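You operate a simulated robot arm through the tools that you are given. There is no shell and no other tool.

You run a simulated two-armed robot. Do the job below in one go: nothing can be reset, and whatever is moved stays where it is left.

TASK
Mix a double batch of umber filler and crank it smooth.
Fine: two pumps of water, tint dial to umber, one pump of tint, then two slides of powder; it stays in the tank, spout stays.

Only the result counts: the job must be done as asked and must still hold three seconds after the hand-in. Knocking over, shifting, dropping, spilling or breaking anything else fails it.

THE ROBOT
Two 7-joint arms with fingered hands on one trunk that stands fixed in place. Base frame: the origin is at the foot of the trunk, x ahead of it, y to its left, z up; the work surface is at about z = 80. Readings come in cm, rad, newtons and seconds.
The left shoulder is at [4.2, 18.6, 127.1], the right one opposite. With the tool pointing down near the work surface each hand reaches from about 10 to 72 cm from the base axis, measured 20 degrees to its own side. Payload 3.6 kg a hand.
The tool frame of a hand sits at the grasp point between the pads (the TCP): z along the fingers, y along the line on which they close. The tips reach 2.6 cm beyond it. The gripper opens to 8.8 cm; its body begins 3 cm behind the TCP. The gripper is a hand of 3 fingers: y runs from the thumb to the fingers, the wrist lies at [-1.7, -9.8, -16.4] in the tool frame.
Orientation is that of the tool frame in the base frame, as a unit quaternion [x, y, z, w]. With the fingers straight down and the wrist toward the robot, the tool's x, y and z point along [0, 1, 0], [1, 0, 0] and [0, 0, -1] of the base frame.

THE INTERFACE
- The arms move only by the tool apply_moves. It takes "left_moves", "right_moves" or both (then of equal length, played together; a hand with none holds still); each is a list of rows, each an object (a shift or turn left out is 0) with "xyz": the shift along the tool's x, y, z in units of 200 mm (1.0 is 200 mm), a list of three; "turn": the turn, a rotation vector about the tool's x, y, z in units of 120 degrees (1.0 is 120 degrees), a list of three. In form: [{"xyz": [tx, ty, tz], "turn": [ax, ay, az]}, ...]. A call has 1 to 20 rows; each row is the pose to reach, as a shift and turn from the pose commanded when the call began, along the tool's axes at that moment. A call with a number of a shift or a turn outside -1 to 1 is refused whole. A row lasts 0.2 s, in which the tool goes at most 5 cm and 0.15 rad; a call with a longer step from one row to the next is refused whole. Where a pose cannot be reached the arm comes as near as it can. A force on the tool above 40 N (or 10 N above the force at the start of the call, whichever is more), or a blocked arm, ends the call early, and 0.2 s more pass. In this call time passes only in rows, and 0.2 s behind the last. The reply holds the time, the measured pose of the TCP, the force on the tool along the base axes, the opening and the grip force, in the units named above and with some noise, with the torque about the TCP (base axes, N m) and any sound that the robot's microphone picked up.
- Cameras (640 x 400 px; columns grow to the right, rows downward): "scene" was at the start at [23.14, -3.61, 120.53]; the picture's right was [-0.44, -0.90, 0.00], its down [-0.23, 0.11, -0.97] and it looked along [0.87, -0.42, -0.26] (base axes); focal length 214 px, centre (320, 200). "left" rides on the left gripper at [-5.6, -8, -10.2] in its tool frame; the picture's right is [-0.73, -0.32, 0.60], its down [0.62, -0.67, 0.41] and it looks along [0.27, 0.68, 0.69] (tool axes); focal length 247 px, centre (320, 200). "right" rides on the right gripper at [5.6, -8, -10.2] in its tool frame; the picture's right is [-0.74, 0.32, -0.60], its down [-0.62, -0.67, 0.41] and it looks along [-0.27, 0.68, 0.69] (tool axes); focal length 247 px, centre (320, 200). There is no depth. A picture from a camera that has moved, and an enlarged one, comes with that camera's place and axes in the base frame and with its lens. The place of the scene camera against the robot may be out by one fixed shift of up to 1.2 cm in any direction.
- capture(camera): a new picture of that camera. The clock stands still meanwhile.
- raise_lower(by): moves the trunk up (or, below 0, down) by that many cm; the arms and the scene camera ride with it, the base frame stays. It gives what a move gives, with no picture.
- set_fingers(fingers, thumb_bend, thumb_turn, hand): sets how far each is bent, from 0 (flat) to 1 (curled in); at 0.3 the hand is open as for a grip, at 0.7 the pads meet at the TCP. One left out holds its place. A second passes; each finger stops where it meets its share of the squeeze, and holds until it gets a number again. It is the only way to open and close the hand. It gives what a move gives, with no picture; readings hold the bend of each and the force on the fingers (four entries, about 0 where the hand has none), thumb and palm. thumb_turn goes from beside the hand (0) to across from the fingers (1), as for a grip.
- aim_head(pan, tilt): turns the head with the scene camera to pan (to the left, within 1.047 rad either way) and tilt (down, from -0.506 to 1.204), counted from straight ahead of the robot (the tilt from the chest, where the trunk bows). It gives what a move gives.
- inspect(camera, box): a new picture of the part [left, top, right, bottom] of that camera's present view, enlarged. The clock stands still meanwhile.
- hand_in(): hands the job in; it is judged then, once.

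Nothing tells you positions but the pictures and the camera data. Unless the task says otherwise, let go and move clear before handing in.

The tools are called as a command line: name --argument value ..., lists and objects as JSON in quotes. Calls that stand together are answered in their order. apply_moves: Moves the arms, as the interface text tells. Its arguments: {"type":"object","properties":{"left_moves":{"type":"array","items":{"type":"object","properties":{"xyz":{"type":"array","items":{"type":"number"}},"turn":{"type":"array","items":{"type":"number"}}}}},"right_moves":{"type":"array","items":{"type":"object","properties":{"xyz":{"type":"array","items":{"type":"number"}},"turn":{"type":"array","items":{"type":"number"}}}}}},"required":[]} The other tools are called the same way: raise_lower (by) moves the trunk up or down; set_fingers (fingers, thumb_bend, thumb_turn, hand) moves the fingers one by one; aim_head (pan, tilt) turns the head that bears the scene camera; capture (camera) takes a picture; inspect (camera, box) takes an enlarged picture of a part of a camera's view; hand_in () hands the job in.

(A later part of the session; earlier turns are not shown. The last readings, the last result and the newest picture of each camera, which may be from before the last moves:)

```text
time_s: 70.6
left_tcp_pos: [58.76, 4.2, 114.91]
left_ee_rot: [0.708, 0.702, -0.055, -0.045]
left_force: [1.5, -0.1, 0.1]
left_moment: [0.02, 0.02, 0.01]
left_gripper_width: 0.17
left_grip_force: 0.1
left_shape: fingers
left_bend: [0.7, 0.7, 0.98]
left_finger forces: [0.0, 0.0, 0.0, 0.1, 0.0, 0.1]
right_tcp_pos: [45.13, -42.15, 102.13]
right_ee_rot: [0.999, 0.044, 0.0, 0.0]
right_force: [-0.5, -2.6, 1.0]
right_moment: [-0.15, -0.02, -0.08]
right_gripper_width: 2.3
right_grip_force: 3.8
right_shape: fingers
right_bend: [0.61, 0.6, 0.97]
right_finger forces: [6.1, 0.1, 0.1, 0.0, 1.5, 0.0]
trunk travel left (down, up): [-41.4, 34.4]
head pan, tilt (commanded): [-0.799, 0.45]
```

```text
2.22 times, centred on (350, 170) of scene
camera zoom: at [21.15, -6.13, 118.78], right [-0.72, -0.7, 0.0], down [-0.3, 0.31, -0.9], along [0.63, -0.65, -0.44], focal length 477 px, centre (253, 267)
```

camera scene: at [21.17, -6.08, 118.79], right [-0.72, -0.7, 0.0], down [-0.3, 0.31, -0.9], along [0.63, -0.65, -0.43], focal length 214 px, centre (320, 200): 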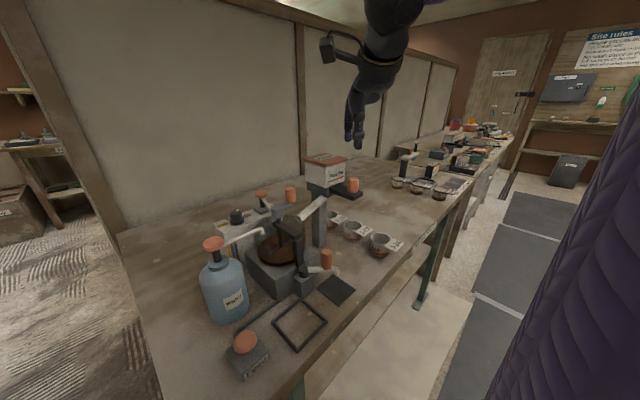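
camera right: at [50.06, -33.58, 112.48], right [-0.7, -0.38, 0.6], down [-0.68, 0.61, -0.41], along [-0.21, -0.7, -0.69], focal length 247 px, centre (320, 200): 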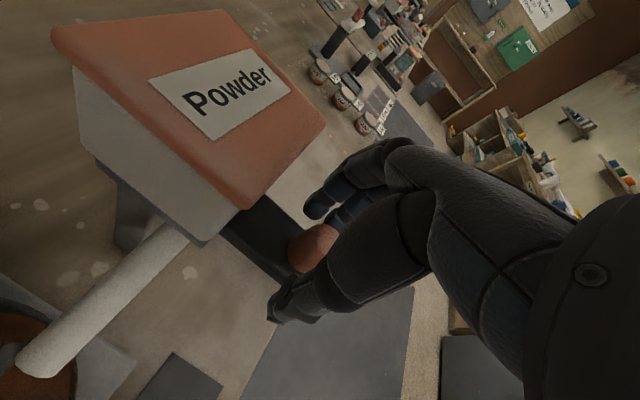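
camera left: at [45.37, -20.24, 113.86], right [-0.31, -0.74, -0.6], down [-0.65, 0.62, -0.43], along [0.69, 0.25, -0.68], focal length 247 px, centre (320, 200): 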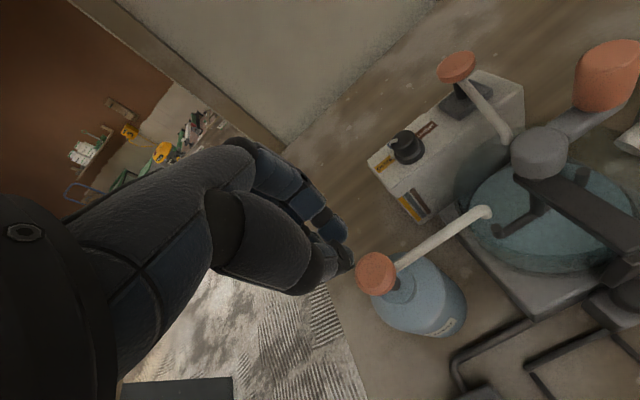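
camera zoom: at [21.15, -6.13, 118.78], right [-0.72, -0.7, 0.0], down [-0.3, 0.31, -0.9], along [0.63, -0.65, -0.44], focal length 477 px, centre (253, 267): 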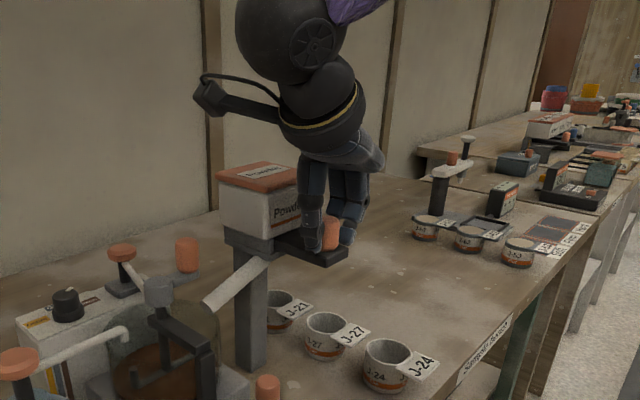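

I'll squeeze a little more and pull toward me (−x) gently.

set_fingers --hand "right" --fingers 0.7 --thumb_bend 0.7

apply_moves --right_moves '[{"xyz": [-0.025, 0.002, 0]}, {"xyz": [-0.05, 0.004, 0]}, {"xyz": [-0.075, 0.006, 0]}]'

inspect --camera "scene" --box '[240, 80, 460, 260]'

```text
time_s: 71.6
left_tcp_pos: [58.75, 4.32, 114.84]
left_ee_rot: [0.708, 0.703, -0.054, -0.044]
left_force: [-0.3, -0.4, 0.3]
left_moment: [0.0, -0.01, -0.01]
left_gripper_width: 0.16
left_grip_force: 0.1
left_shape: fingers
left_bend: [0.7, 0.7, 0.98]
left_finger forces: [0.0, 0.1, 0.1, 0.0, 0.0, 0.1]
right_tcp_pos: [45.13, -42.18, 102.28]
right_ee_rot: [0.999, 0.044, 0.001, 0.001]
right_force: [-0.9, -6.1, 4.1]
right_moment: [-0.36, -0.1, -0.15]
right_gripper_width: 2.16
right_grip_force: 10.3
right_shape: fingers
right_bend: [0.62, 0.62, 0.97]
right_finger forces: [14.3, 0.3, 0.0, 0.0, 6.4, 0.1]
trunk travel left (down, up): [-41.4, 34.4]
head pan, tilt (commanded): [-0.799, 0.45]
```

```text
time_s: 72.4
left_tcp_pos: [58.7, 4.37, 114.9]
left_ee_rot: [0.709, 0.702, -0.054, -0.044]
left_force: [0.5, -0.3, 0.3]
left_moment: [0.01, 0.01, -0.02]
left_gripper_width: 0.17
left_grip_force: 0.0
left_shape: fingers
left_bend: [0.7, 0.7, 0.98]
left_finger forces: [0.0, 0.0, 0.0, 0.0, 0.1, 0.0]
right_tcp_pos: [43.65, -42.22, 102.22]
right_ee_rot: [0.999, 0.046, 0.0, -0.001]
right_force: [-0.3, -2.0, 8.8]
right_moment: [-0.22, -0.1, -0.09]
right_gripper_width: 2.15
right_grip_force: 12.4
right_shape: fingers
right_bend: [0.63, 0.62, 0.97]
right_finger forces: [15.0, 0.7, 0.0, 0.0, 8.6, 0.1]
trunk travel left (down, up): [-41.4, 34.4]
head pan, tilt (commanded): [-0.799, 0.45]
```

```text
2.22 times, centred on (350, 170) of scene
camera zoom: at [21.11, -6.05, 118.8], right [-0.72, -0.7, 0.0], down [-0.3, 0.31, -0.9], along [0.63, -0.65, -0.43], focal length 477 px, centre (253, 267)
```

zoom: 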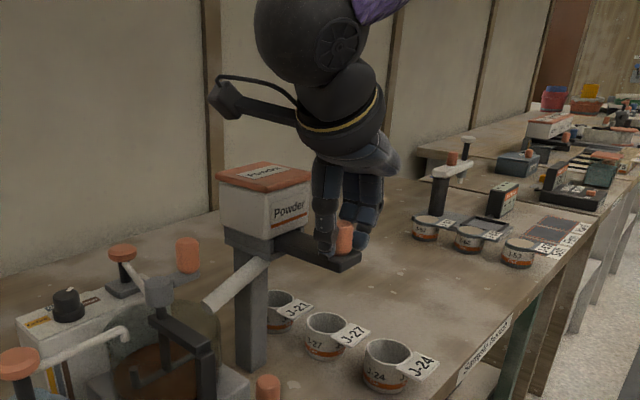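

The slide comes out easily. I'll continue pulling toward its end stop.

apply_moves --right_moves '[{"xyz": [-0.02, 0.002, 0]}, {"xyz": [-0.04, 0.004, 0]}, {"xyz": [-0.06, 0.005, 0]}, {"xyz": [-0.08, 0.007, 0]}, {"xyz": [-0.1, 0.009, 0]}]'

capture --camera "scene"

```text
time_s: 73.6
left_tcp_pos: [58.62, 4.47, 114.79]
left_ee_rot: [0.707, 0.703, -0.055, -0.044]
left_force: [0.4, -0.7, -0.7]
left_moment: [0.01, 0.03, 0.01]
left_gripper_width: 0.19
left_grip_force: 0.0
left_shape: fingers
left_bend: [0.7, 0.7, 0.98]
left_finger forces: [0.0, 0.0, 0.1, 0.1, 0.0, 0.1]
right_tcp_pos: [41.75, -42.59, 102.13]
right_ee_rot: [0.999, 0.045, 0.0, -0.001]
right_force: [0.0, 5.3, 6.4]
right_moment: [0.06, -0.01, -0.1]
right_gripper_width: 2.18
right_grip_force: 11.1
right_shape: fingers
right_bend: [0.65, 0.61, 0.97]
right_finger forces: [9.1, 0.2, 0.1, 0.0, 12.0, 0.1]
trunk travel left (down, up): [-41.4, 34.4]
head pan, tilt (commanded): [-0.799, 0.45]
```

```text
taken
camera scene: at [21.12, -5.98, 118.8], right [-0.72, -0.7, 0.0], down [-0.3, 0.31, -0.9], along [0.63, -0.65, -0.43], focal length 214 px, centre (320, 200)
```

scene: 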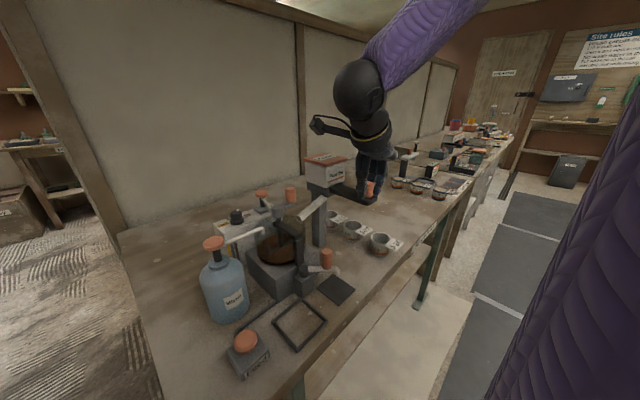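

It's still sliding freely. I'll check the tank and correct a slight sideways drift as I continue.

inspect --camera "scene" --box '[230, 130, 410, 290]'

apply_moves --right_moves '[{"xyz": [0, -0.012, 0]}, {"xyz": [-0.02, -0.018, 0]}, {"xyz": [-0.04, -0.02, 0]}, {"xyz": [-0.06, -0.022, 0]}, {"xyz": [-0.08, -0.024, 0]}]'

inspect --camera "scene" --box '[230, 130, 410, 290]'

```text
2.50 times, centred on (320, 210) of scene
camera zoom: at [21.12, -5.98, 118.8], right [-0.72, -0.7, 0.0], down [-0.3, 0.31, -0.9], along [0.63, -0.65, -0.43], focal length 536 px, centre (320, 175)
```

zoom: 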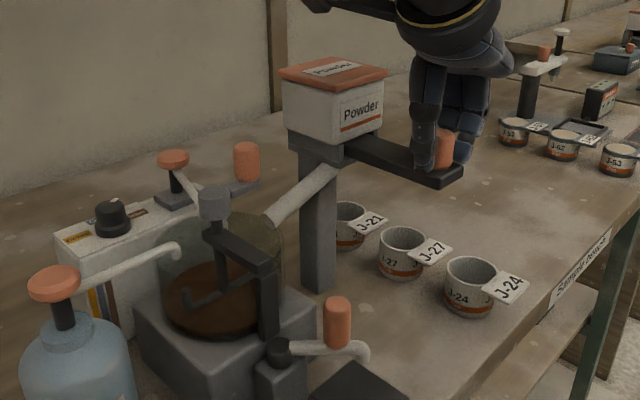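

```text
time_s: 74.8
left_tcp_pos: [58.92, 4.37, 114.93]
left_ee_rot: [0.708, 0.703, -0.054, -0.045]
left_force: [-0.1, 0.3, 0.3]
left_moment: [-0.01, 0.0, -0.01]
left_gripper_width: 0.17
left_grip_force: 0.0
left_shape: fingers
left_bend: [0.7, 0.7, 0.98]
left_finger forces: [0.0, 0.1, 0.1, 0.1, 0.1, 0.0]
right_tcp_pos: [40.27, -42.4, 102.12]
right_ee_rot: [0.999, 0.045, 0.001, 0.0]
right_force: [9.4, -3.1, 3.8]
right_moment: [-0.21, -0.26, -0.08]
right_gripper_width: 2.06
right_grip_force: 10.8
right_shape: fingers
right_bend: [0.64, 0.62, 0.95]
right_finger forces: [15.3, 0.0, 0.0, 0.0, 7.0, 0.1]
trunk travel left (down, up): [-41.4, 34.4]
head pan, tilt (commanded): [-0.799, 0.45]
```

```text
2.50 times, centred on (320, 210) of scene
camera zoom: at [21.24, -6.1, 118.77], right [-0.72, -0.7, 0.0], down [-0.3, 0.31, -0.9], along [0.63, -0.65, -0.44], focal length 536 px, centre (320, 175)
```

zoom: 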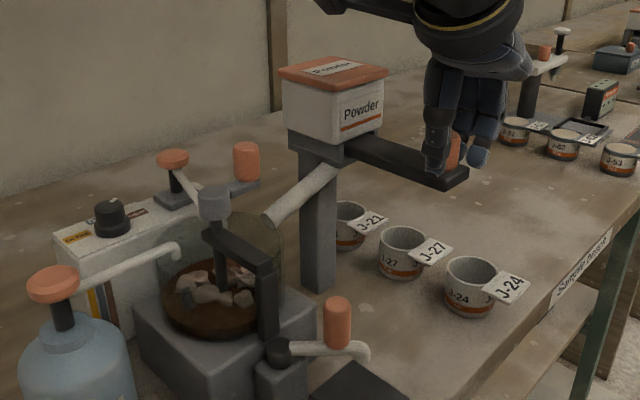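

Powder fell into the tank at the end of the pull, and 9 N now suggests the end stop. I'll push the slide back in.

apply_moves --right_moves '[{"xyz": [0.03, 0.0, 0]}, {"xyz": [0.06, 0.001, 0]}, {"xyz": [0.09, 0.003, 0]}, {"xyz": [0.12, 0.005, 0]}, {"xyz": [0.15, 0.007, 0]}, {"xyz": [0.18, 0.01, 0]}, {"xyz": [0.21, 0.012, 0]}, {"xyz": [0.235, 0.014, 0]}]'

inspect --camera "scene" --box '[230, 130, 410, 290]'

```text
time_s: 76.6
left_tcp_pos: [58.62, 4.31, 115.02]
left_ee_rot: [0.709, 0.702, -0.053, -0.045]
left_force: [-0.4, 0.2, -0.5]
left_moment: [-0.01, 0.01, -0.01]
left_gripper_width: 0.18
left_grip_force: 0.0
left_shape: fingers
left_bend: [0.7, 0.7, 0.98]
left_finger forces: [0.0, 0.0, 0.0, 0.0, 0.0, 0.0]
right_tcp_pos: [44.42, -42.22, 102.23]
right_ee_rot: [0.999, 0.045, -0.001, 0.001]
right_force: [-8.7, -6.5, 11.3]
right_moment: [-0.46, 0.17, -0.36]
right_gripper_width: 2.08
right_grip_force: 17.2
right_shape: fingers
right_bend: [0.62, 0.63, 0.96]
right_finger forces: [25.7, 1.4, 0.1, 0.0, 7.4, 0.1]
trunk travel left (down, up): [-41.4, 34.4]
head pan, tilt (commanded): [-0.799, 0.45]
```

```text
2.50 times, centred on (320, 210) of scene
camera zoom: at [20.97, -6.13, 118.82], right [-0.72, -0.7, 0.0], down [-0.3, 0.31, -0.9], along [0.63, -0.65, -0.43], focal length 536 px, centre (320, 175)
```

zoom: 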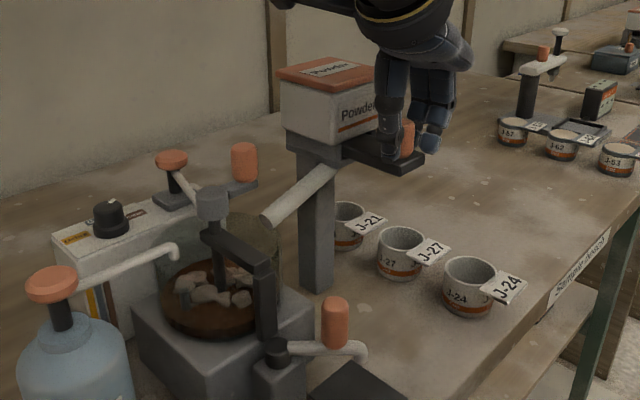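

One dose is in the tank (lumps visible). The slide seems within half a cm of fully in, so I'll push a bit more to be sure it's closed.

apply_moves --right_moves '[{"xyz": [0.015, 0.0, 0]}, {"xyz": [0.03, 0.0, 0]}]'

inspect --camera "scene" --box '[230, 130, 410, 290]'

capture --camera "right"

```text
time_s: 77.2
left_tcp_pos: [58.59, 4.32, 114.94]
left_ee_rot: [0.709, 0.702, -0.054, -0.044]
left_force: [-0.7, 0.8, -0.1]
left_moment: [0.01, -0.03, 0.02]
left_gripper_width: 0.18
left_grip_force: 0.0
left_shape: fingers
left_bend: [0.7, 0.7, 0.98]
left_finger forces: [0.0, 0.0, 0.0, 0.1, 0.0, 0.0]
right_tcp_pos: [44.91, -42.2, 102.2]
right_ee_rot: [0.999, 0.044, 0.0, 0.0]
right_force: [-12.6, -5.8, 9.3]
right_moment: [-0.41, 0.25, -0.29]
right_gripper_width: 2.22
right_grip_force: 16.4
right_shape: fingers
right_bend: [0.62, 0.63, 0.98]
right_finger forces: [21.5, 1.7, 0.0, 0.0, 8.4, 0.0]
trunk travel left (down, up): [-41.4, 34.4]
head pan, tilt (commanded): [-0.799, 0.45]
```

```text
2.50 times, centred on (320, 210) of scene
camera zoom: at [20.95, -6.11, 118.82], right [-0.72, -0.7, 0.0], down [-0.3, 0.31, -0.9], along [0.63, -0.65, -0.43], focal length 536 px, centre (320, 175)
```

zoom: 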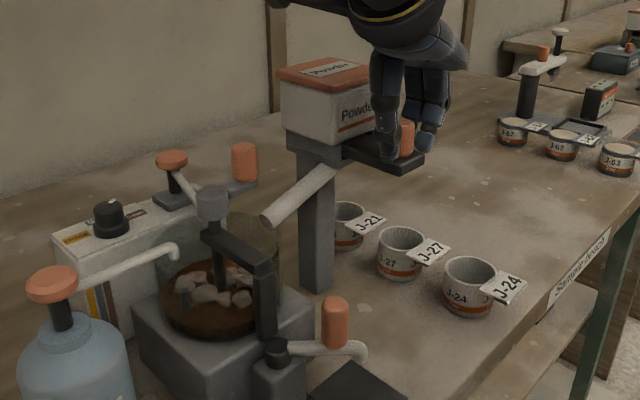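

```text
taken
camera right: at [49.94, -33.69, 112.45], right [-0.7, -0.38, 0.6], down [-0.68, 0.61, -0.41], along [-0.21, -0.7, -0.69], focal length 247 px, centre (320, 200)
```

right: 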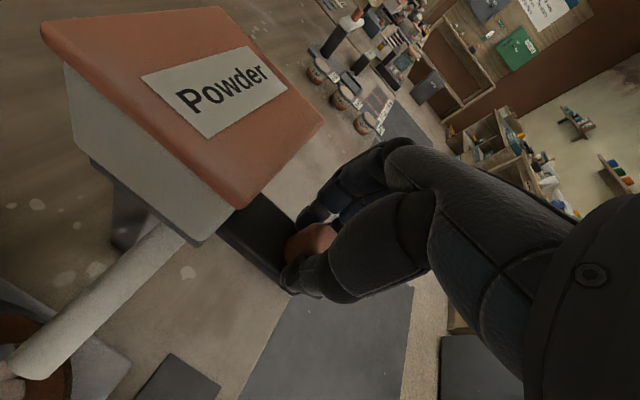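

The plate did not move further, so the slide is fully in. Now I'll make the second pull to the end.

apply_moves --right_moves '[{"xyz": [-0.03, -0.003, 0]}, {"xyz": [-0.06, -0.005, 0]}, {"xyz": [-0.09, -0.008, 0]}, {"xyz": [-0.12, -0.01, 0]}, {"xyz": [-0.15, -0.013, 0]}, {"xyz": [-0.18, -0.016, 0]}, {"xyz": [-0.21, -0.018, 0]}, {"xyz": [-0.235, -0.02, 0]}, {"xyz": [-0.255, -0.022, 0]}]'

inspect --camera "scene" --box '[230, 130, 410, 290]'

```text
time_s: 79.2
left_tcp_pos: [58.84, 4.42, 114.76]
left_ee_rot: [0.708, 0.702, -0.054, -0.045]
left_force: [0.9, -0.6, 0.6]
left_moment: [0.0, 0.0, 0.01]
left_gripper_width: 0.18
left_grip_force: 0.1
left_shape: fingers
left_bend: [0.7, 0.7, 0.98]
left_finger forces: [0.0, 0.0, 0.1, 0.0, 0.0, 0.0]
right_tcp_pos: [40.44, -42.15, 102.26]
right_ee_rot: [0.999, 0.046, 0.002, 0.0]
right_force: [10.0, -6.4, 10.5]
right_moment: [-0.41, -0.32, -0.02]
right_gripper_width: 2.1
right_grip_force: 14.5
right_shape: fingers
right_bend: [0.62, 0.63, 0.96]
right_finger forces: [20.2, 2.2, 0.0, 0.0, 6.0, 0.1]
trunk travel left (down, up): [-41.4, 34.4]
head pan, tilt (commanded): [-0.799, 0.45]
```

```text
2.50 times, centred on (320, 210) of scene
camera zoom: at [21.23, -6.11, 118.77], right [-0.72, -0.7, 0.0], down [-0.3, 0.31, -0.9], along [0.63, -0.65, -0.44], focal length 536 px, centre (320, 175)
```

zoom: 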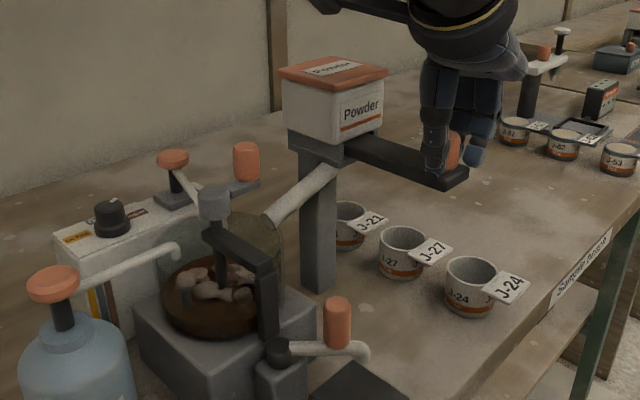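

The second dose fell: the heap is higher and the plate reached the same end position. I'll push the slide back in to its rest position.

apply_moves --right_moves '[{"xyz": [0.03, 0.003, 0]}, {"xyz": [0.06, 0.005, 0]}, {"xyz": [0.09, 0.008, 0]}, {"xyz": [0.12, 0.01, 0]}, {"xyz": [0.15, 0.013, 0]}, {"xyz": [0.18, 0.016, 0]}, {"xyz": [0.21, 0.018, 0]}, {"xyz": [0.235, 0.02, 0]}, {"xyz": [0.255, 0.022, 0]}]'

inspect --camera "scene" --box '[230, 130, 410, 290]'

```text
time_s: 81.2
left_tcp_pos: [58.67, 4.28, 115.05]
left_ee_rot: [0.709, 0.702, -0.054, -0.043]
left_force: [0.4, -0.2, 0.3]
left_moment: [0.03, 0.02, 0.0]
left_gripper_width: 0.18
left_grip_force: 0.1
left_shape: fingers
left_bend: [0.7, 0.7, 0.98]
left_finger forces: [0.1, 0.0, 0.0, 0.1, 0.1, 0.1]
right_tcp_pos: [44.97, -42.21, 102.13]
right_ee_rot: [0.999, 0.043, -0.001, 0.0]
right_force: [-13.7, -7.5, 14.3]
right_moment: [-0.48, 0.21, -0.3]
right_gripper_width: 2.14
right_grip_force: 17.8
right_shape: fingers
right_bend: [0.62, 0.63, 0.98]
right_finger forces: [25.5, 2.1, 0.1, 0.1, 8.5, 0.0]
trunk travel left (down, up): [-41.4, 34.4]
head pan, tilt (commanded): [-0.799, 0.45]
```

```text
2.50 times, centred on (320, 210) of scene
camera zoom: at [20.89, -6.08, 118.84], right [-0.72, -0.7, 0.0], down [-0.3, 0.31, -0.9], along [0.63, -0.65, -0.43], focal length 536 px, centre (320, 175)
```

zoom: 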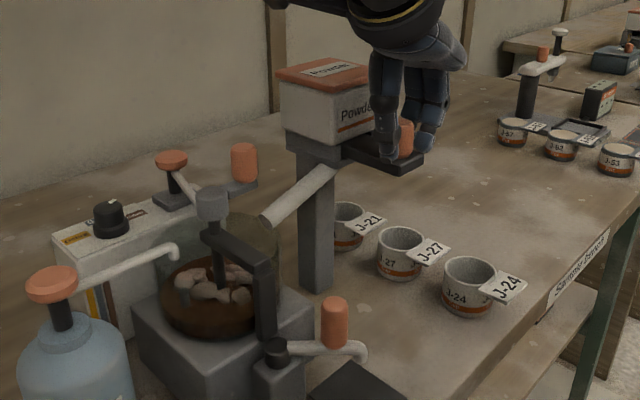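

The slide is back at rest and the tank holds a lumpy brown mix. I'll open the hand and lift straight up.

set_fingers --hand "right" --fingers 0.46 --thumb_bend 0.44

apply_moves --right_moves '[{"xyz": [0, 0, -0.08]}, {"xyz": [0, 0, -0.2]}, {"xyz": [0, 0, -0.4]}, {"xyz": [0, 0, -0.55]}, {"xyz": [0, 0, -0.55]}]'

capture --camera "right"

inspect --camera "scene" --box '[230, 130, 410, 290]'

```text
time_s: 82.2
left_tcp_pos: [58.76, 4.25, 114.87]
left_ee_rot: [0.708, 0.702, -0.054, -0.045]
left_force: [-0.4, -0.7, 0.5]
left_moment: [0.02, 0.01, -0.03]
left_gripper_width: 0.18
left_grip_force: 0.1
left_shape: fingers
left_bend: [0.7, 0.7, 0.98]
left_finger forces: [0.1, 0.1, 0.0, 0.1, 0.0, 0.0]
right_tcp_pos: [45.37, -42.12, 102.08]
right_ee_rot: [0.999, 0.046, -0.001, -0.002]
right_force: [-0.1, 0.6, -0.9]
right_moment: [0.0, 0.06, 0.0]
right_gripper_width: 5.53
right_grip_force: 0.0
right_shape: fingers
right_bend: [0.46, 0.44, 0.98]
right_finger forces: [0.1, 0.0, 0.0, 0.0, 0.0, 0.0]
trunk travel left (down, up): [-41.4, 34.4]
head pan, tilt (commanded): [-0.799, 0.45]
```

```text
time_s: 83.4
left_tcp_pos: [58.91, 4.35, 114.87]
left_ee_rot: [0.708, 0.703, -0.055, -0.044]
left_force: [-0.5, -0.9, -0.1]
left_moment: [0.01, 0.0, 0.0]
left_gripper_width: 0.17
left_grip_force: 0.1
left_shape: fingers
left_bend: [0.7, 0.7, 0.98]
left_finger forces: [0.0, 0.0, 0.0, 0.1, 0.2, 0.0]
right_tcp_pos: [45.35, -42.37, 113.14]
right_ee_rot: [0.999, 0.044, 0.0, -0.001]
right_force: [-0.3, -0.1, 0.2]
right_moment: [0.03, 0.01, 0.02]
right_gripper_width: 5.55
right_grip_force: 0.1
right_shape: fingers
right_bend: [0.46, 0.44, 0.98]
right_finger forces: [0.0, 0.0, 0.1, 0.0, 0.0, 0.1]
trunk travel left (down, up): [-41.4, 34.4]
head pan, tilt (commanded): [-0.799, 0.45]
```

```text
taken
camera right: at [50.27, -33.75, 123.39], right [-0.7, -0.38, 0.6], down [-0.68, 0.61, -0.41], along [-0.21, -0.7, -0.69], focal length 247 px, centre (320, 200)
```

right: 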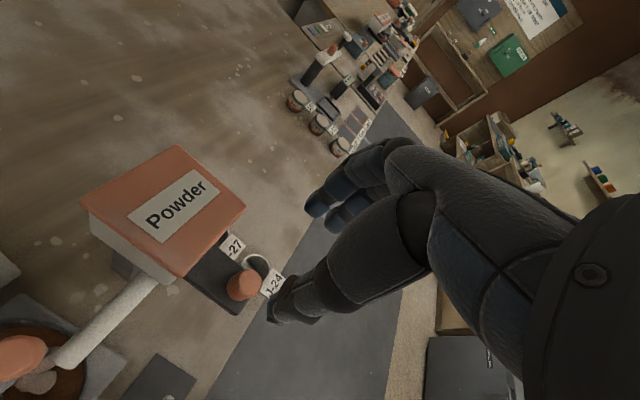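

```text
2.50 times, centred on (320, 210) of scene
camera zoom: at [21.17, -6.1, 118.78], right [-0.72, -0.7, 0.0], down [-0.3, 0.31, -0.9], along [0.63, -0.65, -0.44], focal length 536 px, centre (320, 175)
```

zoom: 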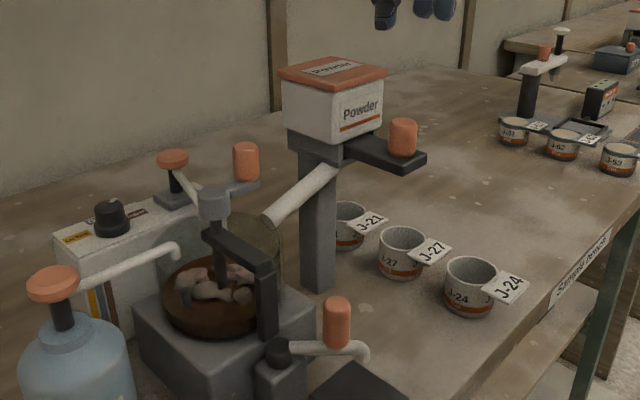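

Both powder doses are in and the slide is home. Next is cranking: I'll bring the right hand above the crank with the same wrist angle, then lower the trunk slightly for reach.

apply_moves --right_moves '[{"xyz": [0, -0.1, -0.2]}, {"xyz": [0.1, -0.25, -0.245]}, {"xyz": [0.22, -0.4, -0.245]}, {"xyz": [0.34, -0.53, -0.245]}, {"xyz": [0.4665, -0.656, -0.245]}, {"xyz": [0.4665, -0.656, -0.245]}]'

raise_lower --by -8

capture --camera "right"

capture --camera "scene"

```text
time_s: 84.8
left_tcp_pos: [58.63, 4.37, 114.91]
left_ee_rot: [0.708, 0.702, -0.054, -0.044]
left_force: [-1.0, -0.4, -0.2]
left_moment: [0.01, 0.0, 0.02]
left_gripper_width: 0.19
left_grip_force: 0.0
left_shape: fingers
left_bend: [0.7, 0.7, 0.98]
left_finger forces: [0.1, 0.0, 0.0, 0.1, 0.1, 0.0]
right_tcp_pos: [52.89, -29.03, 118.1]
right_ee_rot: [0.999, 0.044, 0.002, 0.0]
right_force: [0.0, -0.4, 0.5]
right_moment: [0.02, 0.0, 0.0]
right_gripper_width: 5.55
right_grip_force: 0.0
right_shape: fingers
right_bend: [0.46, 0.44, 0.98]
right_finger forces: [0.0, 0.0, 0.0, 0.0, 0.0, 0.0]
right hand out of reach, approached as far as the arm can: row 5, 6
trunk travel left (down, up): [-41.4, 34.4]
head pan, tilt (commanded): [-0.799, 0.45]
```

```text
time_s: 86.0
left_tcp_pos: [58.81, 4.26, 106.9]
left_ee_rot: [0.709, 0.702, -0.054, -0.043]
left_force: [0.6, 0.0, 0.2]
left_moment: [0.02, -0.02, 0.0]
left_gripper_width: 0.17
left_grip_force: 0.1
left_shape: fingers
left_bend: [0.7, 0.7, 0.98]
left_finger forces: [0.1, 0.1, 0.1, 0.0, 0.0, 0.1]
right_tcp_pos: [52.84, -28.99, 110.06]
right_ee_rot: [0.999, 0.045, 0.001, 0.001]
right_force: [0.3, 0.8, 0.0]
right_moment: [-0.03, -0.02, -0.01]
right_gripper_width: 5.57
right_grip_force: 0.0
right_shape: fingers
right_bend: [0.46, 0.44, 0.98]
right_finger forces: [0.0, 0.1, 0.0, 0.1, 0.0, 0.1]
trunk travel left (down, up): [-33.4, 42.4]
head pan, tilt (commanded): [-0.799, 0.45]
```

```text
taken
camera right: at [57.69, -20.38, 120.4], right [-0.7, -0.38, 0.6], down [-0.68, 0.61, -0.41], along [-0.21, -0.7, -0.69], focal length 247 px, centre (320, 200)
```

right: 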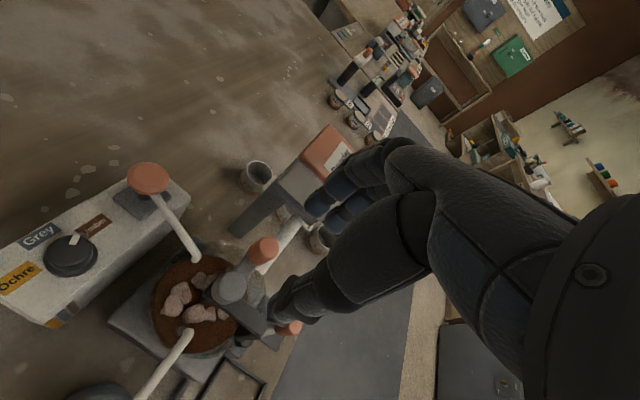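

```text
taken
camera scene: at [22.1, -6.08, 110.26], right [-0.72, -0.7, 0.0], down [-0.3, 0.31, -0.9], along [0.63, -0.65, -0.43], focal length 214 px, centre (320, 200)
```

scene: 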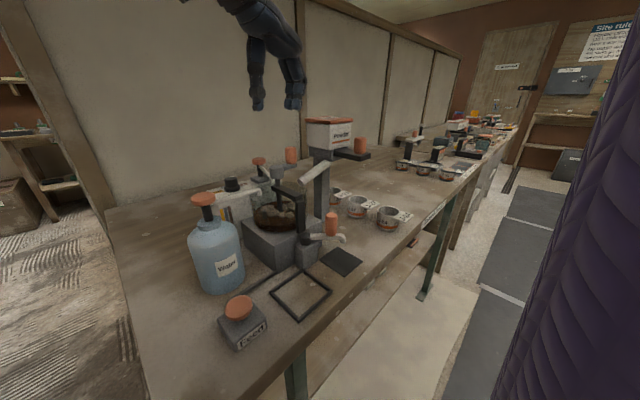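

I have a good view of the tank and crank, so I'll zoom in to measure hub and knob.

inspect --camera "right" --box '[120, 220, 320, 370]'

inspect --camera "scene" --box '[200, 130, 360, 270]'

```text
2.67 times, centred on (220, 295) of right
camera zoom: at [57.69, -20.38, 120.4], right [-0.7, -0.38, 0.6], down [-0.68, 0.61, -0.41], along [-0.21, -0.7, -0.69], focal length 659 px, centre (587, -53)
```

zoom: 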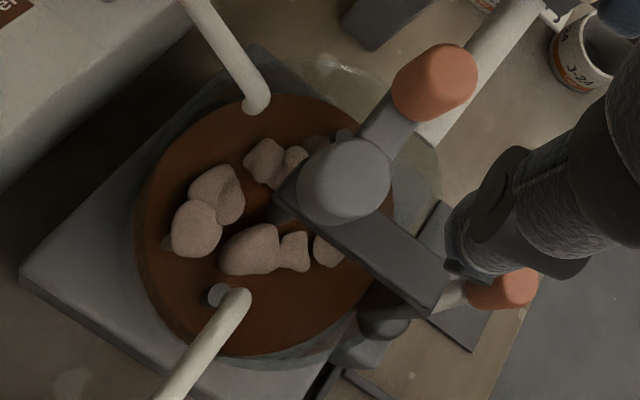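

```text
2.86 times, centred on (280, 200) of scene
camera zoom: at [22.1, -6.08, 110.26], right [-0.72, -0.7, 0.0], down [-0.3, 0.31, -0.9], along [0.63, -0.65, -0.43], focal length 613 px, centre (434, 200)
```

zoom: 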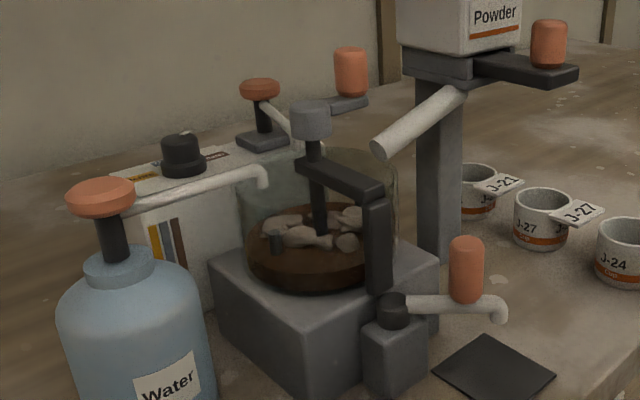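

The hub is at about (53.5,−27.9), the crank knob at about (53.3,−31.7), z 97.6–100.6, radius ≈ 3.8 cm. I'll lift a little and lower the trunk 6 cm more so the whole circle is in reach.

apply_moves --right_moves '[{"xyz": [0, 0, -0.12]}, {"xyz": [0, 0, -0.22]}, {"xyz": [0, 0, -0.22]}]'

raise_lower --by -6

```text
time_s: 86.8
left_tcp_pos: [58.86, 4.39, 106.68]
left_ee_rot: [0.708, 0.702, -0.055, -0.044]
left_force: [0.0, 0.5, -0.6]
left_moment: [-0.04, -0.03, 0.03]
left_gripper_width: 0.21
left_grip_force: 0.1
left_shape: fingers
left_bend: [0.7, 0.7, 0.98]
left_finger forces: [0.0, 0.1, 0.0, 0.0, 0.0, 0.0]
right_tcp_pos: [52.91, -28.89, 114.53]
right_ee_rot: [0.999, 0.045, 0.0, -0.001]
right_force: [-0.5, 0.1, 0.5]
right_moment: [0.01, 0.02, 0.0]
right_gripper_width: 5.56
right_grip_force: 0.1
right_shape: fingers
right_bend: [0.46, 0.44, 0.98]
right_finger forces: [0.1, 0.0, 0.0, 0.0, 0.0, 0.0]
trunk travel left (down, up): [-33.4, 42.4]
head pan, tilt (commanded): [-0.799, 0.45]
```

```text
time_s: 87.8
left_tcp_pos: [58.76, 4.33, 101.1]
left_ee_rot: [0.708, 0.703, -0.054, -0.043]
left_force: [0.0, 0.8, -0.3]
left_moment: [0.03, 0.01, 0.0]
left_gripper_width: 0.22
left_grip_force: 0.0
left_shape: fingers
left_bend: [0.7, 0.7, 0.98]
left_finger forces: [0.1, 0.0, 0.1, 0.0, 0.1, 0.0]
right_tcp_pos: [52.93, -28.95, 108.48]
right_ee_rot: [0.999, 0.045, 0.0, -0.001]
right_force: [-0.6, -0.1, -0.9]
right_moment: [0.02, 0.0, -0.02]
right_gripper_width: 5.57
right_grip_force: 0.0
right_shape: fingers
right_bend: [0.46, 0.44, 0.98]
right_finger forces: [0.1, 0.1, 0.0, 0.0, 0.0, 0.0]
trunk travel left (down, up): [-27.4, 48.4]
head pan, tilt (commanded): [-0.799, 0.45]
```

I'll test reach at the far side of the circle in the air, then come back above the knob.

apply_moves --right_moves '[{"xyz": [0.12, -0.01, 0.05]}, {"xyz": [0.23, -0.03, 0.1]}, {"xyz": [0.23, -0.03, 0.12]}]'

apply_moves --right_moves '[{"xyz": [-0.1, 0.08, 0]}, {"xyz": [-0.2, 0.16, 0]}, {"xyz": [-0.207, 0.168, 0]}, {"xyz": [-0.207, 0.168, 0]}]'

capture --camera "right"

inspect --camera "scene" --box '[200, 80, 400, 240]'

```text
time_s: 88.6
left_tcp_pos: [58.85, 4.36, 100.85]
left_ee_rot: [0.708, 0.702, -0.055, -0.045]
left_force: [-0.4, -0.1, 0.6]
left_moment: [-0.02, 0.02, 0.0]
left_gripper_width: 0.18
left_grip_force: 0.0
left_shape: fingers
left_bend: [0.7, 0.7, 0.98]
left_finger forces: [0.0, 0.0, 0.0, 0.1, 0.1, 0.0]
right_tcp_pos: [56.7, -29.0, 106.05]
right_ee_rot: [0.999, 0.046, 0.001, 0.0]
right_force: [0.0, 0.5, 0.1]
right_moment: [0.03, -0.03, -0.02]
right_gripper_width: 5.56
right_grip_force: 0.1
right_shape: fingers
right_bend: [0.46, 0.44, 0.98]
right_finger forces: [0.1, 0.0, 0.0, 0.1, 0.0, 0.1]
right hand out of reach, approached as far as the arm can: row 2, 3
trunk travel left (down, up): [-27.4, 48.4]
head pan, tilt (commanded): [-0.799, 0.45]
```

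```text
time_s: 89.6
left_tcp_pos: [58.75, 4.32, 100.87]
left_ee_rot: [0.708, 0.703, -0.054, -0.044]
left_force: [0.4, -0.2, -0.5]
left_moment: [0.0, 0.01, -0.01]
left_gripper_width: 0.18
left_grip_force: 0.1
left_shape: fingers
left_bend: [0.7, 0.7, 0.98]
left_finger forces: [0.0, 0.0, 0.1, 0.1, 0.0, 0.0]
right_tcp_pos: [52.82, -32.66, 105.93]
right_ee_rot: [0.999, 0.044, 0.0, -0.001]
right_force: [0.4, 0.3, 0.4]
right_moment: [0.02, 0.0, -0.01]
right_gripper_width: 5.53
right_grip_force: 0.0
right_shape: fingers
right_bend: [0.46, 0.44, 0.98]
right_finger forces: [0.1, 0.0, 0.0, 0.0, 0.0, 0.1]
trunk travel left (down, up): [-27.4, 48.4]
head pan, tilt (commanded): [-0.799, 0.45]
```

```text
taken
camera right: at [57.63, -24.1, 116.18], right [-0.7, -0.38, 0.6], down [-0.68, 0.61, -0.41], along [-0.21, -0.7, -0.69], focal length 247 px, centre (320, 200)
```

right: 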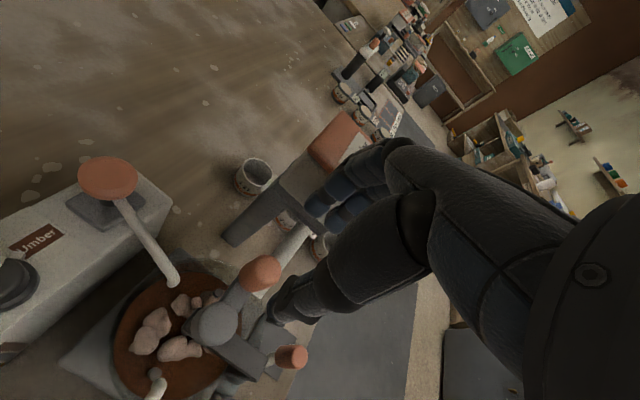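

```text
2.50 times, centred on (300, 160) of scene
camera zoom: at [23.11, -6.09, 103.72], right [-0.72, -0.7, 0.0], down [-0.3, 0.31, -0.9], along [0.63, -0.65, -0.44], focal length 536 px, centre (370, 300)
```

zoom: 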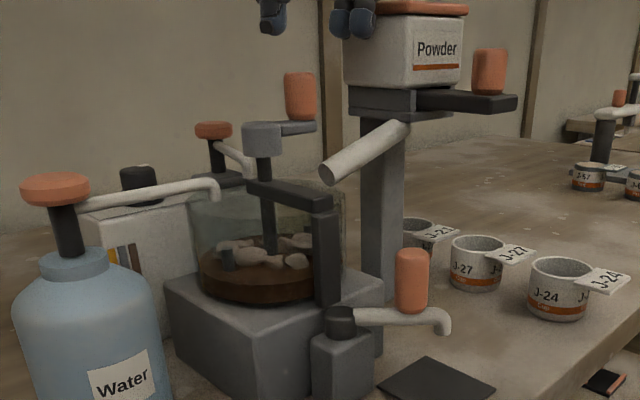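

Turning the wrist to −45° will bring the wrist closer for the far side of the circle. I'll rotate and re-centre above the knob at (53.35,−31.6).

apply_moves --right_moves '[{"xyz": [0.01, -0.02, 0], "turn": [0, 0, -0.06]}, {"xyz": [0.02, -0.04, 0], "turn": [0, 0, -0.12]}, {"xyz": [0.031, -0.05, 0], "turn": [0, 0, -0.18]}, {"xyz": [0.031, -0.05, 0], "turn": [0, 0, -0.24]}, {"xyz": [0.031, -0.05, 0], "turn": [0, 0, -0.3]}, {"xyz": [0.031, -0.05, 0], "turn": [0, 0, -0.333]}, {"xyz": [0.031, -0.05, 0], "turn": [0, 0, -0.333]}]'

capture --camera "right"

inspect --camera "scene" --box '[200, 60, 400, 220]'

```text
time_s: 91.2
left_tcp_pos: [58.87, 4.24, 100.77]
left_ee_rot: [0.708, 0.703, -0.054, -0.045]
left_force: [-1.1, 0.0, 0.2]
left_moment: [-0.03, -0.03, -0.04]
left_gripper_width: 0.18
left_grip_force: 0.1
left_shape: fingers
left_bend: [0.7, 0.7, 0.98]
left_finger forces: [0.0, 0.1, 0.1, 0.1, 0.0, 0.0]
right_tcp_pos: [53.15, -31.55, 105.85]
right_ee_rot: [0.923, 0.384, 0.0, 0.0]
right_force: [0.3, -0.1, 0.4]
right_moment: [-0.02, 0.02, -0.02]
right_gripper_width: 5.52
right_grip_force: 0.0
right_shape: fingers
right_bend: [0.46, 0.44, 0.98]
right_finger forces: [0.1, 0.0, 0.1, 0.0, 0.0, 0.0]
trunk travel left (down, up): [-27.4, 48.4]
head pan, tilt (commanded): [-0.799, 0.45]
```

```text
taken
camera right: at [51.57, -21.86, 116.21], right [-0.29, -0.75, 0.6], down [-0.91, 0.03, -0.41], along [0.29, -0.67, -0.69], focal length 247 px, centre (320, 200)
```

right: 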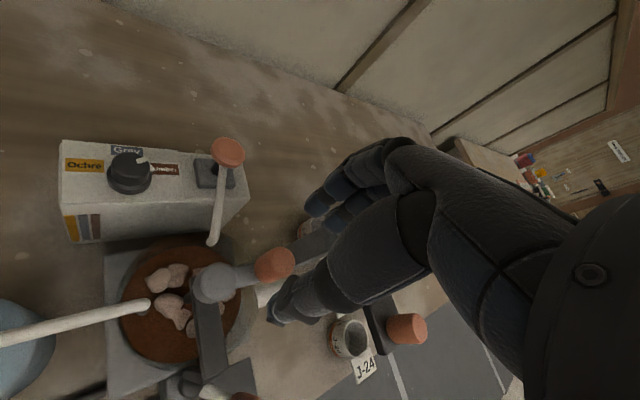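

```text
2.50 times, centred on (300, 140) of scene
camera zoom: at [23.11, -6.08, 103.72], right [-0.72, -0.7, 0.0], down [-0.3, 0.31, -0.9], along [0.63, -0.65, -0.44], focal length 536 px, centre (370, 350)
```

zoom: 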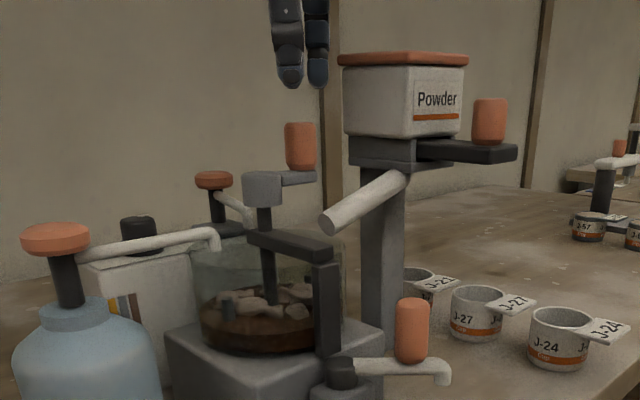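

The alignment over the crank knob is good. I'll descend around it.

apply_moves --right_moves '[{"xyz": [0, 0, 0.08]}, {"xyz": [0, 0, 0.15]}, {"xyz": [0, 0, 0.21]}, {"xyz": [0, 0, 0.25]}, {"xyz": [0, 0, 0.25]}]'

inspect --camera "scene" --box '[200, 60, 400, 220]'

capture --camera "right"

```text
time_s: 92.4
left_tcp_pos: [58.81, 4.38, 100.82]
left_ee_rot: [0.708, 0.702, -0.055, -0.045]
left_force: [0.7, -0.4, 0.6]
left_moment: [-0.02, 0.01, -0.01]
left_gripper_width: 0.19
left_grip_force: 0.1
left_shape: fingers
left_bend: [0.7, 0.7, 0.98]
left_finger forces: [0.0, 0.0, 0.1, 0.0, 0.1, 0.1]
right_tcp_pos: [53.32, -31.56, 100.88]
right_ee_rot: [0.924, 0.383, 0.001, 0.0]
right_force: [-0.1, 0.1, 0.0]
right_moment: [-0.03, 0.01, -0.01]
right_gripper_width: 5.55
right_grip_force: 0.0
right_shape: fingers
right_bend: [0.46, 0.44, 0.98]
right_finger forces: [0.1, 0.0, 0.0, 0.0, 0.1, 0.1]
trunk travel left (down, up): [-27.4, 48.4]
head pan, tilt (commanded): [-0.799, 0.45]
```

```text
2.50 times, centred on (300, 140) of scene
camera zoom: at [23.11, -6.09, 103.72], right [-0.72, -0.7, 0.0], down [-0.3, 0.31, -0.9], along [0.63, -0.65, -0.44], focal length 536 px, centre (370, 350)
```

zoom: 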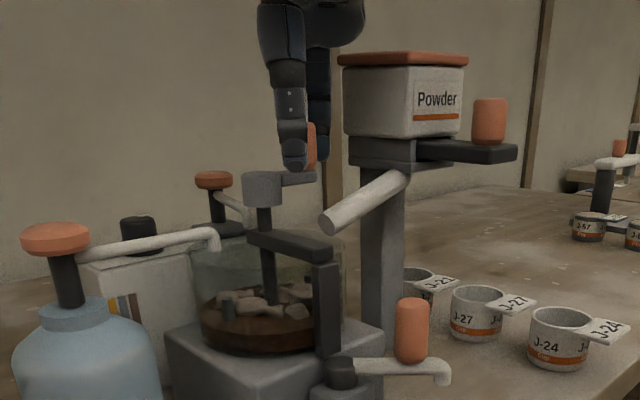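

```text
taken
camera right: at [51.6, -21.82, 111.23], right [-0.29, -0.75, 0.6], down [-0.91, 0.03, -0.41], along [0.29, -0.67, -0.69], focal length 247 px, centre (320, 200)
```

right: 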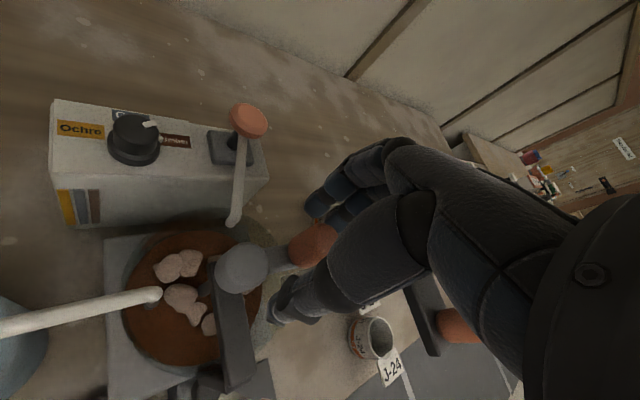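

The knob sits between thumb and fingers with no contact yet. I'll close the grip on it.

set_fingers --hand "right" --fingers 0.62 --thumb_bend 0.62

inspect --camera "scene" --box '[200, 60, 400, 220]'

```text
time_s: 93.4
left_tcp_pos: [58.71, 4.28, 100.9]
left_ee_rot: [0.708, 0.702, -0.054, -0.043]
left_force: [0.2, -0.8, 0.6]
left_moment: [-0.01, -0.03, -0.01]
left_gripper_width: 0.17
left_grip_force: 0.1
left_shape: fingers
left_bend: [0.7, 0.7, 0.98]
left_finger forces: [0.0, 0.0, 0.1, 0.0, 0.1, 0.0]
right_tcp_pos: [53.29, -31.54, 101.03]
right_ee_rot: [0.924, 0.383, 0.0, -0.001]
right_force: [-0.2, -0.8, -0.7]
right_moment: [0.01, 0.03, 0.01]
right_gripper_width: 1.99
right_grip_force: 0.8
right_shape: fingers
right_bend: [0.62, 0.62, 0.98]
right_finger forces: [0.2, 0.1, 0.0, 0.0, 0.1, 0.0]
trunk travel left (down, up): [-27.4, 48.4]
head pan, tilt (commanded): [-0.799, 0.45]
```

```text
2.50 times, centred on (300, 140) of scene
camera zoom: at [23.11, -6.09, 103.72], right [-0.72, -0.7, 0.0], down [-0.3, 0.31, -0.9], along [0.63, -0.65, -0.44], focal length 536 px, centre (370, 350)
```

zoom: 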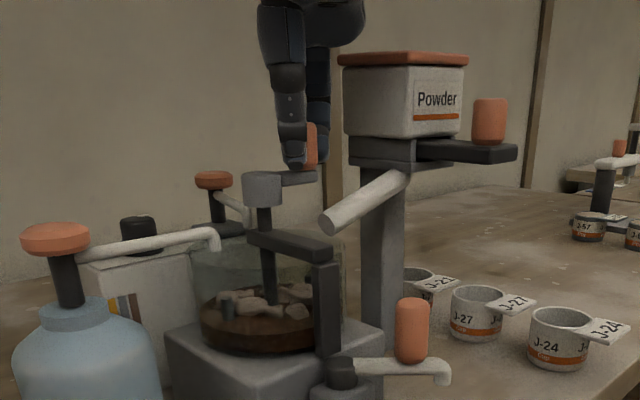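

I have a light touch on both sides. I'll firm the grip slightly and try the first 45° of a clockwise turn.

set_fingers --hand "right" --fingers 0.66 --thumb_bend 0.66

apply_moves --right_moves '[{"xyz": [-0.0269, -0.0397, 0]}, {"xyz": [-0.0431, -0.0853, 0]}, {"xyz": [-0.0469, -0.1334, 0]}]'

inspect --camera "scene" --box '[200, 60, 400, 220]'

capture --camera "right"

```text
time_s: 94.4
left_tcp_pos: [58.93, 4.28, 100.85]
left_ee_rot: [0.708, 0.703, -0.054, -0.044]
left_force: [0.3, -1.0, 0.3]
left_moment: [-0.05, 0.0, -0.04]
left_gripper_width: 0.18
left_grip_force: 0.0
left_shape: fingers
left_bend: [0.7, 0.7, 0.98]
left_finger forces: [0.0, 0.0, 0.1, 0.0, 0.0, 0.1]
right_tcp_pos: [53.31, -31.51, 100.86]
right_ee_rot: [0.924, 0.383, 0.001, 0.0]
right_force: [-0.6, -0.5, -0.5]
right_moment: [0.02, 0.01, 0.0]
right_gripper_width: 1.68
right_grip_force: 2.9
right_shape: fingers
right_bend: [0.64, 0.63, 0.98]
right_finger forces: [2.1, 0.5, 0.0, 0.1, 2.6, 0.0]
trunk travel left (down, up): [-27.4, 48.4]
head pan, tilt (commanded): [-0.799, 0.45]
```

```text
time_s: 95.2
left_tcp_pos: [58.89, 4.37, 100.82]
left_ee_rot: [0.708, 0.703, -0.055, -0.044]
left_force: [0.1, -0.1, 0.3]
left_moment: [-0.01, 0.03, 0.0]
left_gripper_width: 0.19
left_grip_force: 0.2
left_shape: fingers
left_bend: [0.7, 0.7, 0.98]
left_finger forces: [0.1, 0.0, 0.1, 0.1, 0.0, 0.1]
right_tcp_pos: [50.77, -30.33, 100.83]
right_ee_rot: [0.924, 0.383, 0.0, -0.001]
right_force: [0.8, -0.3, -0.6]
right_moment: [-0.01, 0.05, -0.02]
right_gripper_width: 1.64
right_grip_force: 3.1
right_shape: fingers
right_bend: [0.64, 0.63, 0.98]
right_finger forces: [2.1, 0.5, 0.0, 0.0, 2.8, 0.0]
trunk travel left (down, up): [-27.4, 48.4]
head pan, tilt (commanded): [-0.799, 0.45]
```

```text
2.50 times, centred on (300, 140) of scene
camera zoom: at [23.12, -6.08, 103.72], right [-0.72, -0.7, 0.0], down [-0.3, 0.31, -0.9], along [0.63, -0.65, -0.44], focal length 536 px, centre (370, 350)
```

zoom: 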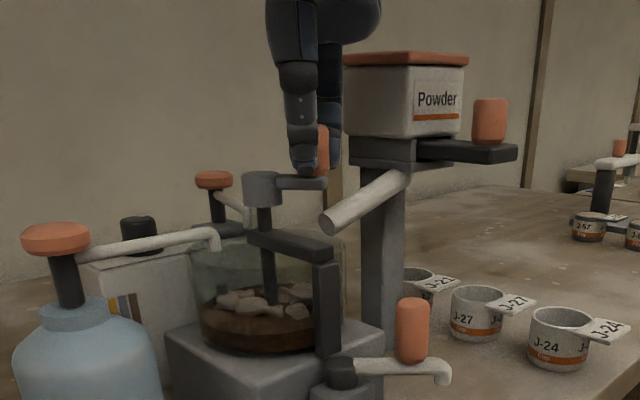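

```text
taken
camera right: at [49.03, -20.55, 111.25], right [-0.29, -0.75, 0.6], down [-0.91, 0.03, -0.41], along [0.29, -0.67, -0.69], focal length 247 px, centre (320, 200)
```

right: 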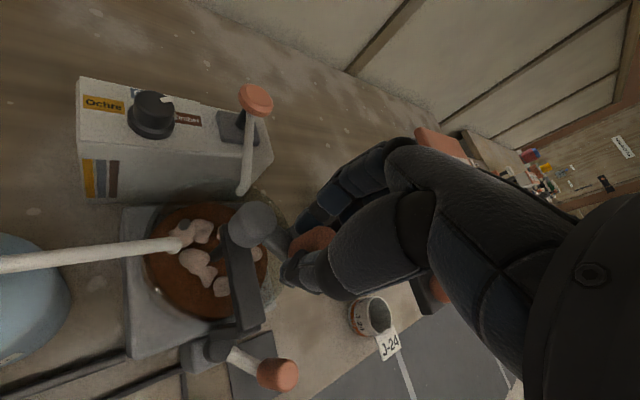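

The crank follows with almost no force. I'll continue the clockwise circle by another half turn and check.

apply_moves --right_moves '[{"xyz": [0.012, -0.0566, 0]}, {"xyz": [0.041, -0.1067, 0]}, {"xyz": [0.084, -0.1455, 0]}, {"xyz": [0.1369, -0.169, 0]}, {"xyz": [0.1944, -0.1751, 0]}, {"xyz": [0.2511, -0.163, 0]}, {"xyz": [0.3012, -0.1341, 0]}, {"xyz": [0.3399, -0.0911, 0]}, {"xyz": [0.3634, -0.0382, 0]}, {"xyz": [0.3695, 0.0194, 0]}]'

inspect --camera "scene" --box '[200, 60, 400, 220]'

capture --camera "right"

```text
time_s: 97.4
left_tcp_pos: [58.67, 4.38, 100.94]
left_ee_rot: [0.708, 0.702, -0.054, -0.045]
left_force: [0.5, -0.4, 0.1]
left_moment: [-0.03, -0.01, -0.01]
left_gripper_width: 0.19
left_grip_force: 0.1
left_shape: fingers
left_bend: [0.7, 0.7, 0.98]
left_finger forces: [0.1, 0.0, 0.0, 0.1, 0.0, 0.1]
right_tcp_pos: [56.22, -25.45, 101.01]
right_ee_rot: [0.923, 0.384, 0.0, -0.001]
right_force: [-1.2, -2.2, -0.6]
right_moment: [-0.01, 0.05, 0.0]
right_gripper_width: 1.62
right_grip_force: 3.0
right_shape: fingers
right_bend: [0.64, 0.63, 0.97]
right_finger forces: [0.0, 3.4, 0.1, 0.0, 2.6, 0.1]
trunk travel left (down, up): [-27.4, 48.4]
head pan, tilt (commanded): [-0.799, 0.45]
```

```text
2.50 times, centred on (300, 140) of scene
camera zoom: at [23.09, -6.1, 103.72], right [-0.72, -0.7, 0.0], down [-0.3, 0.31, -0.9], along [0.63, -0.65, -0.44], focal length 536 px, centre (370, 350)
```

zoom: 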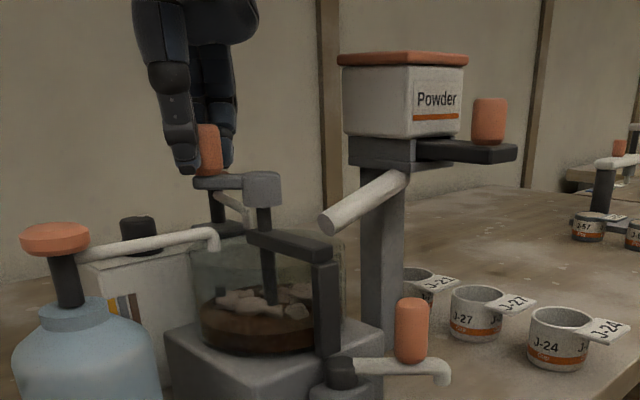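

```text
taken
camera right: at [54.51, -15.73, 111.25], right [-0.29, -0.75, 0.6], down [-0.91, 0.03, -0.41], along [0.29, -0.66, -0.69], focal length 247 px, centre (320, 200)
```

right: 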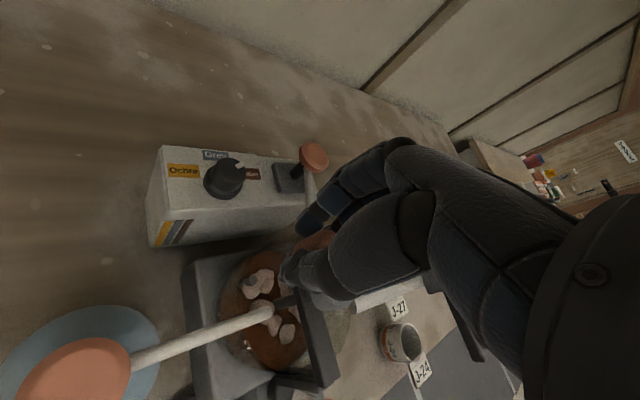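

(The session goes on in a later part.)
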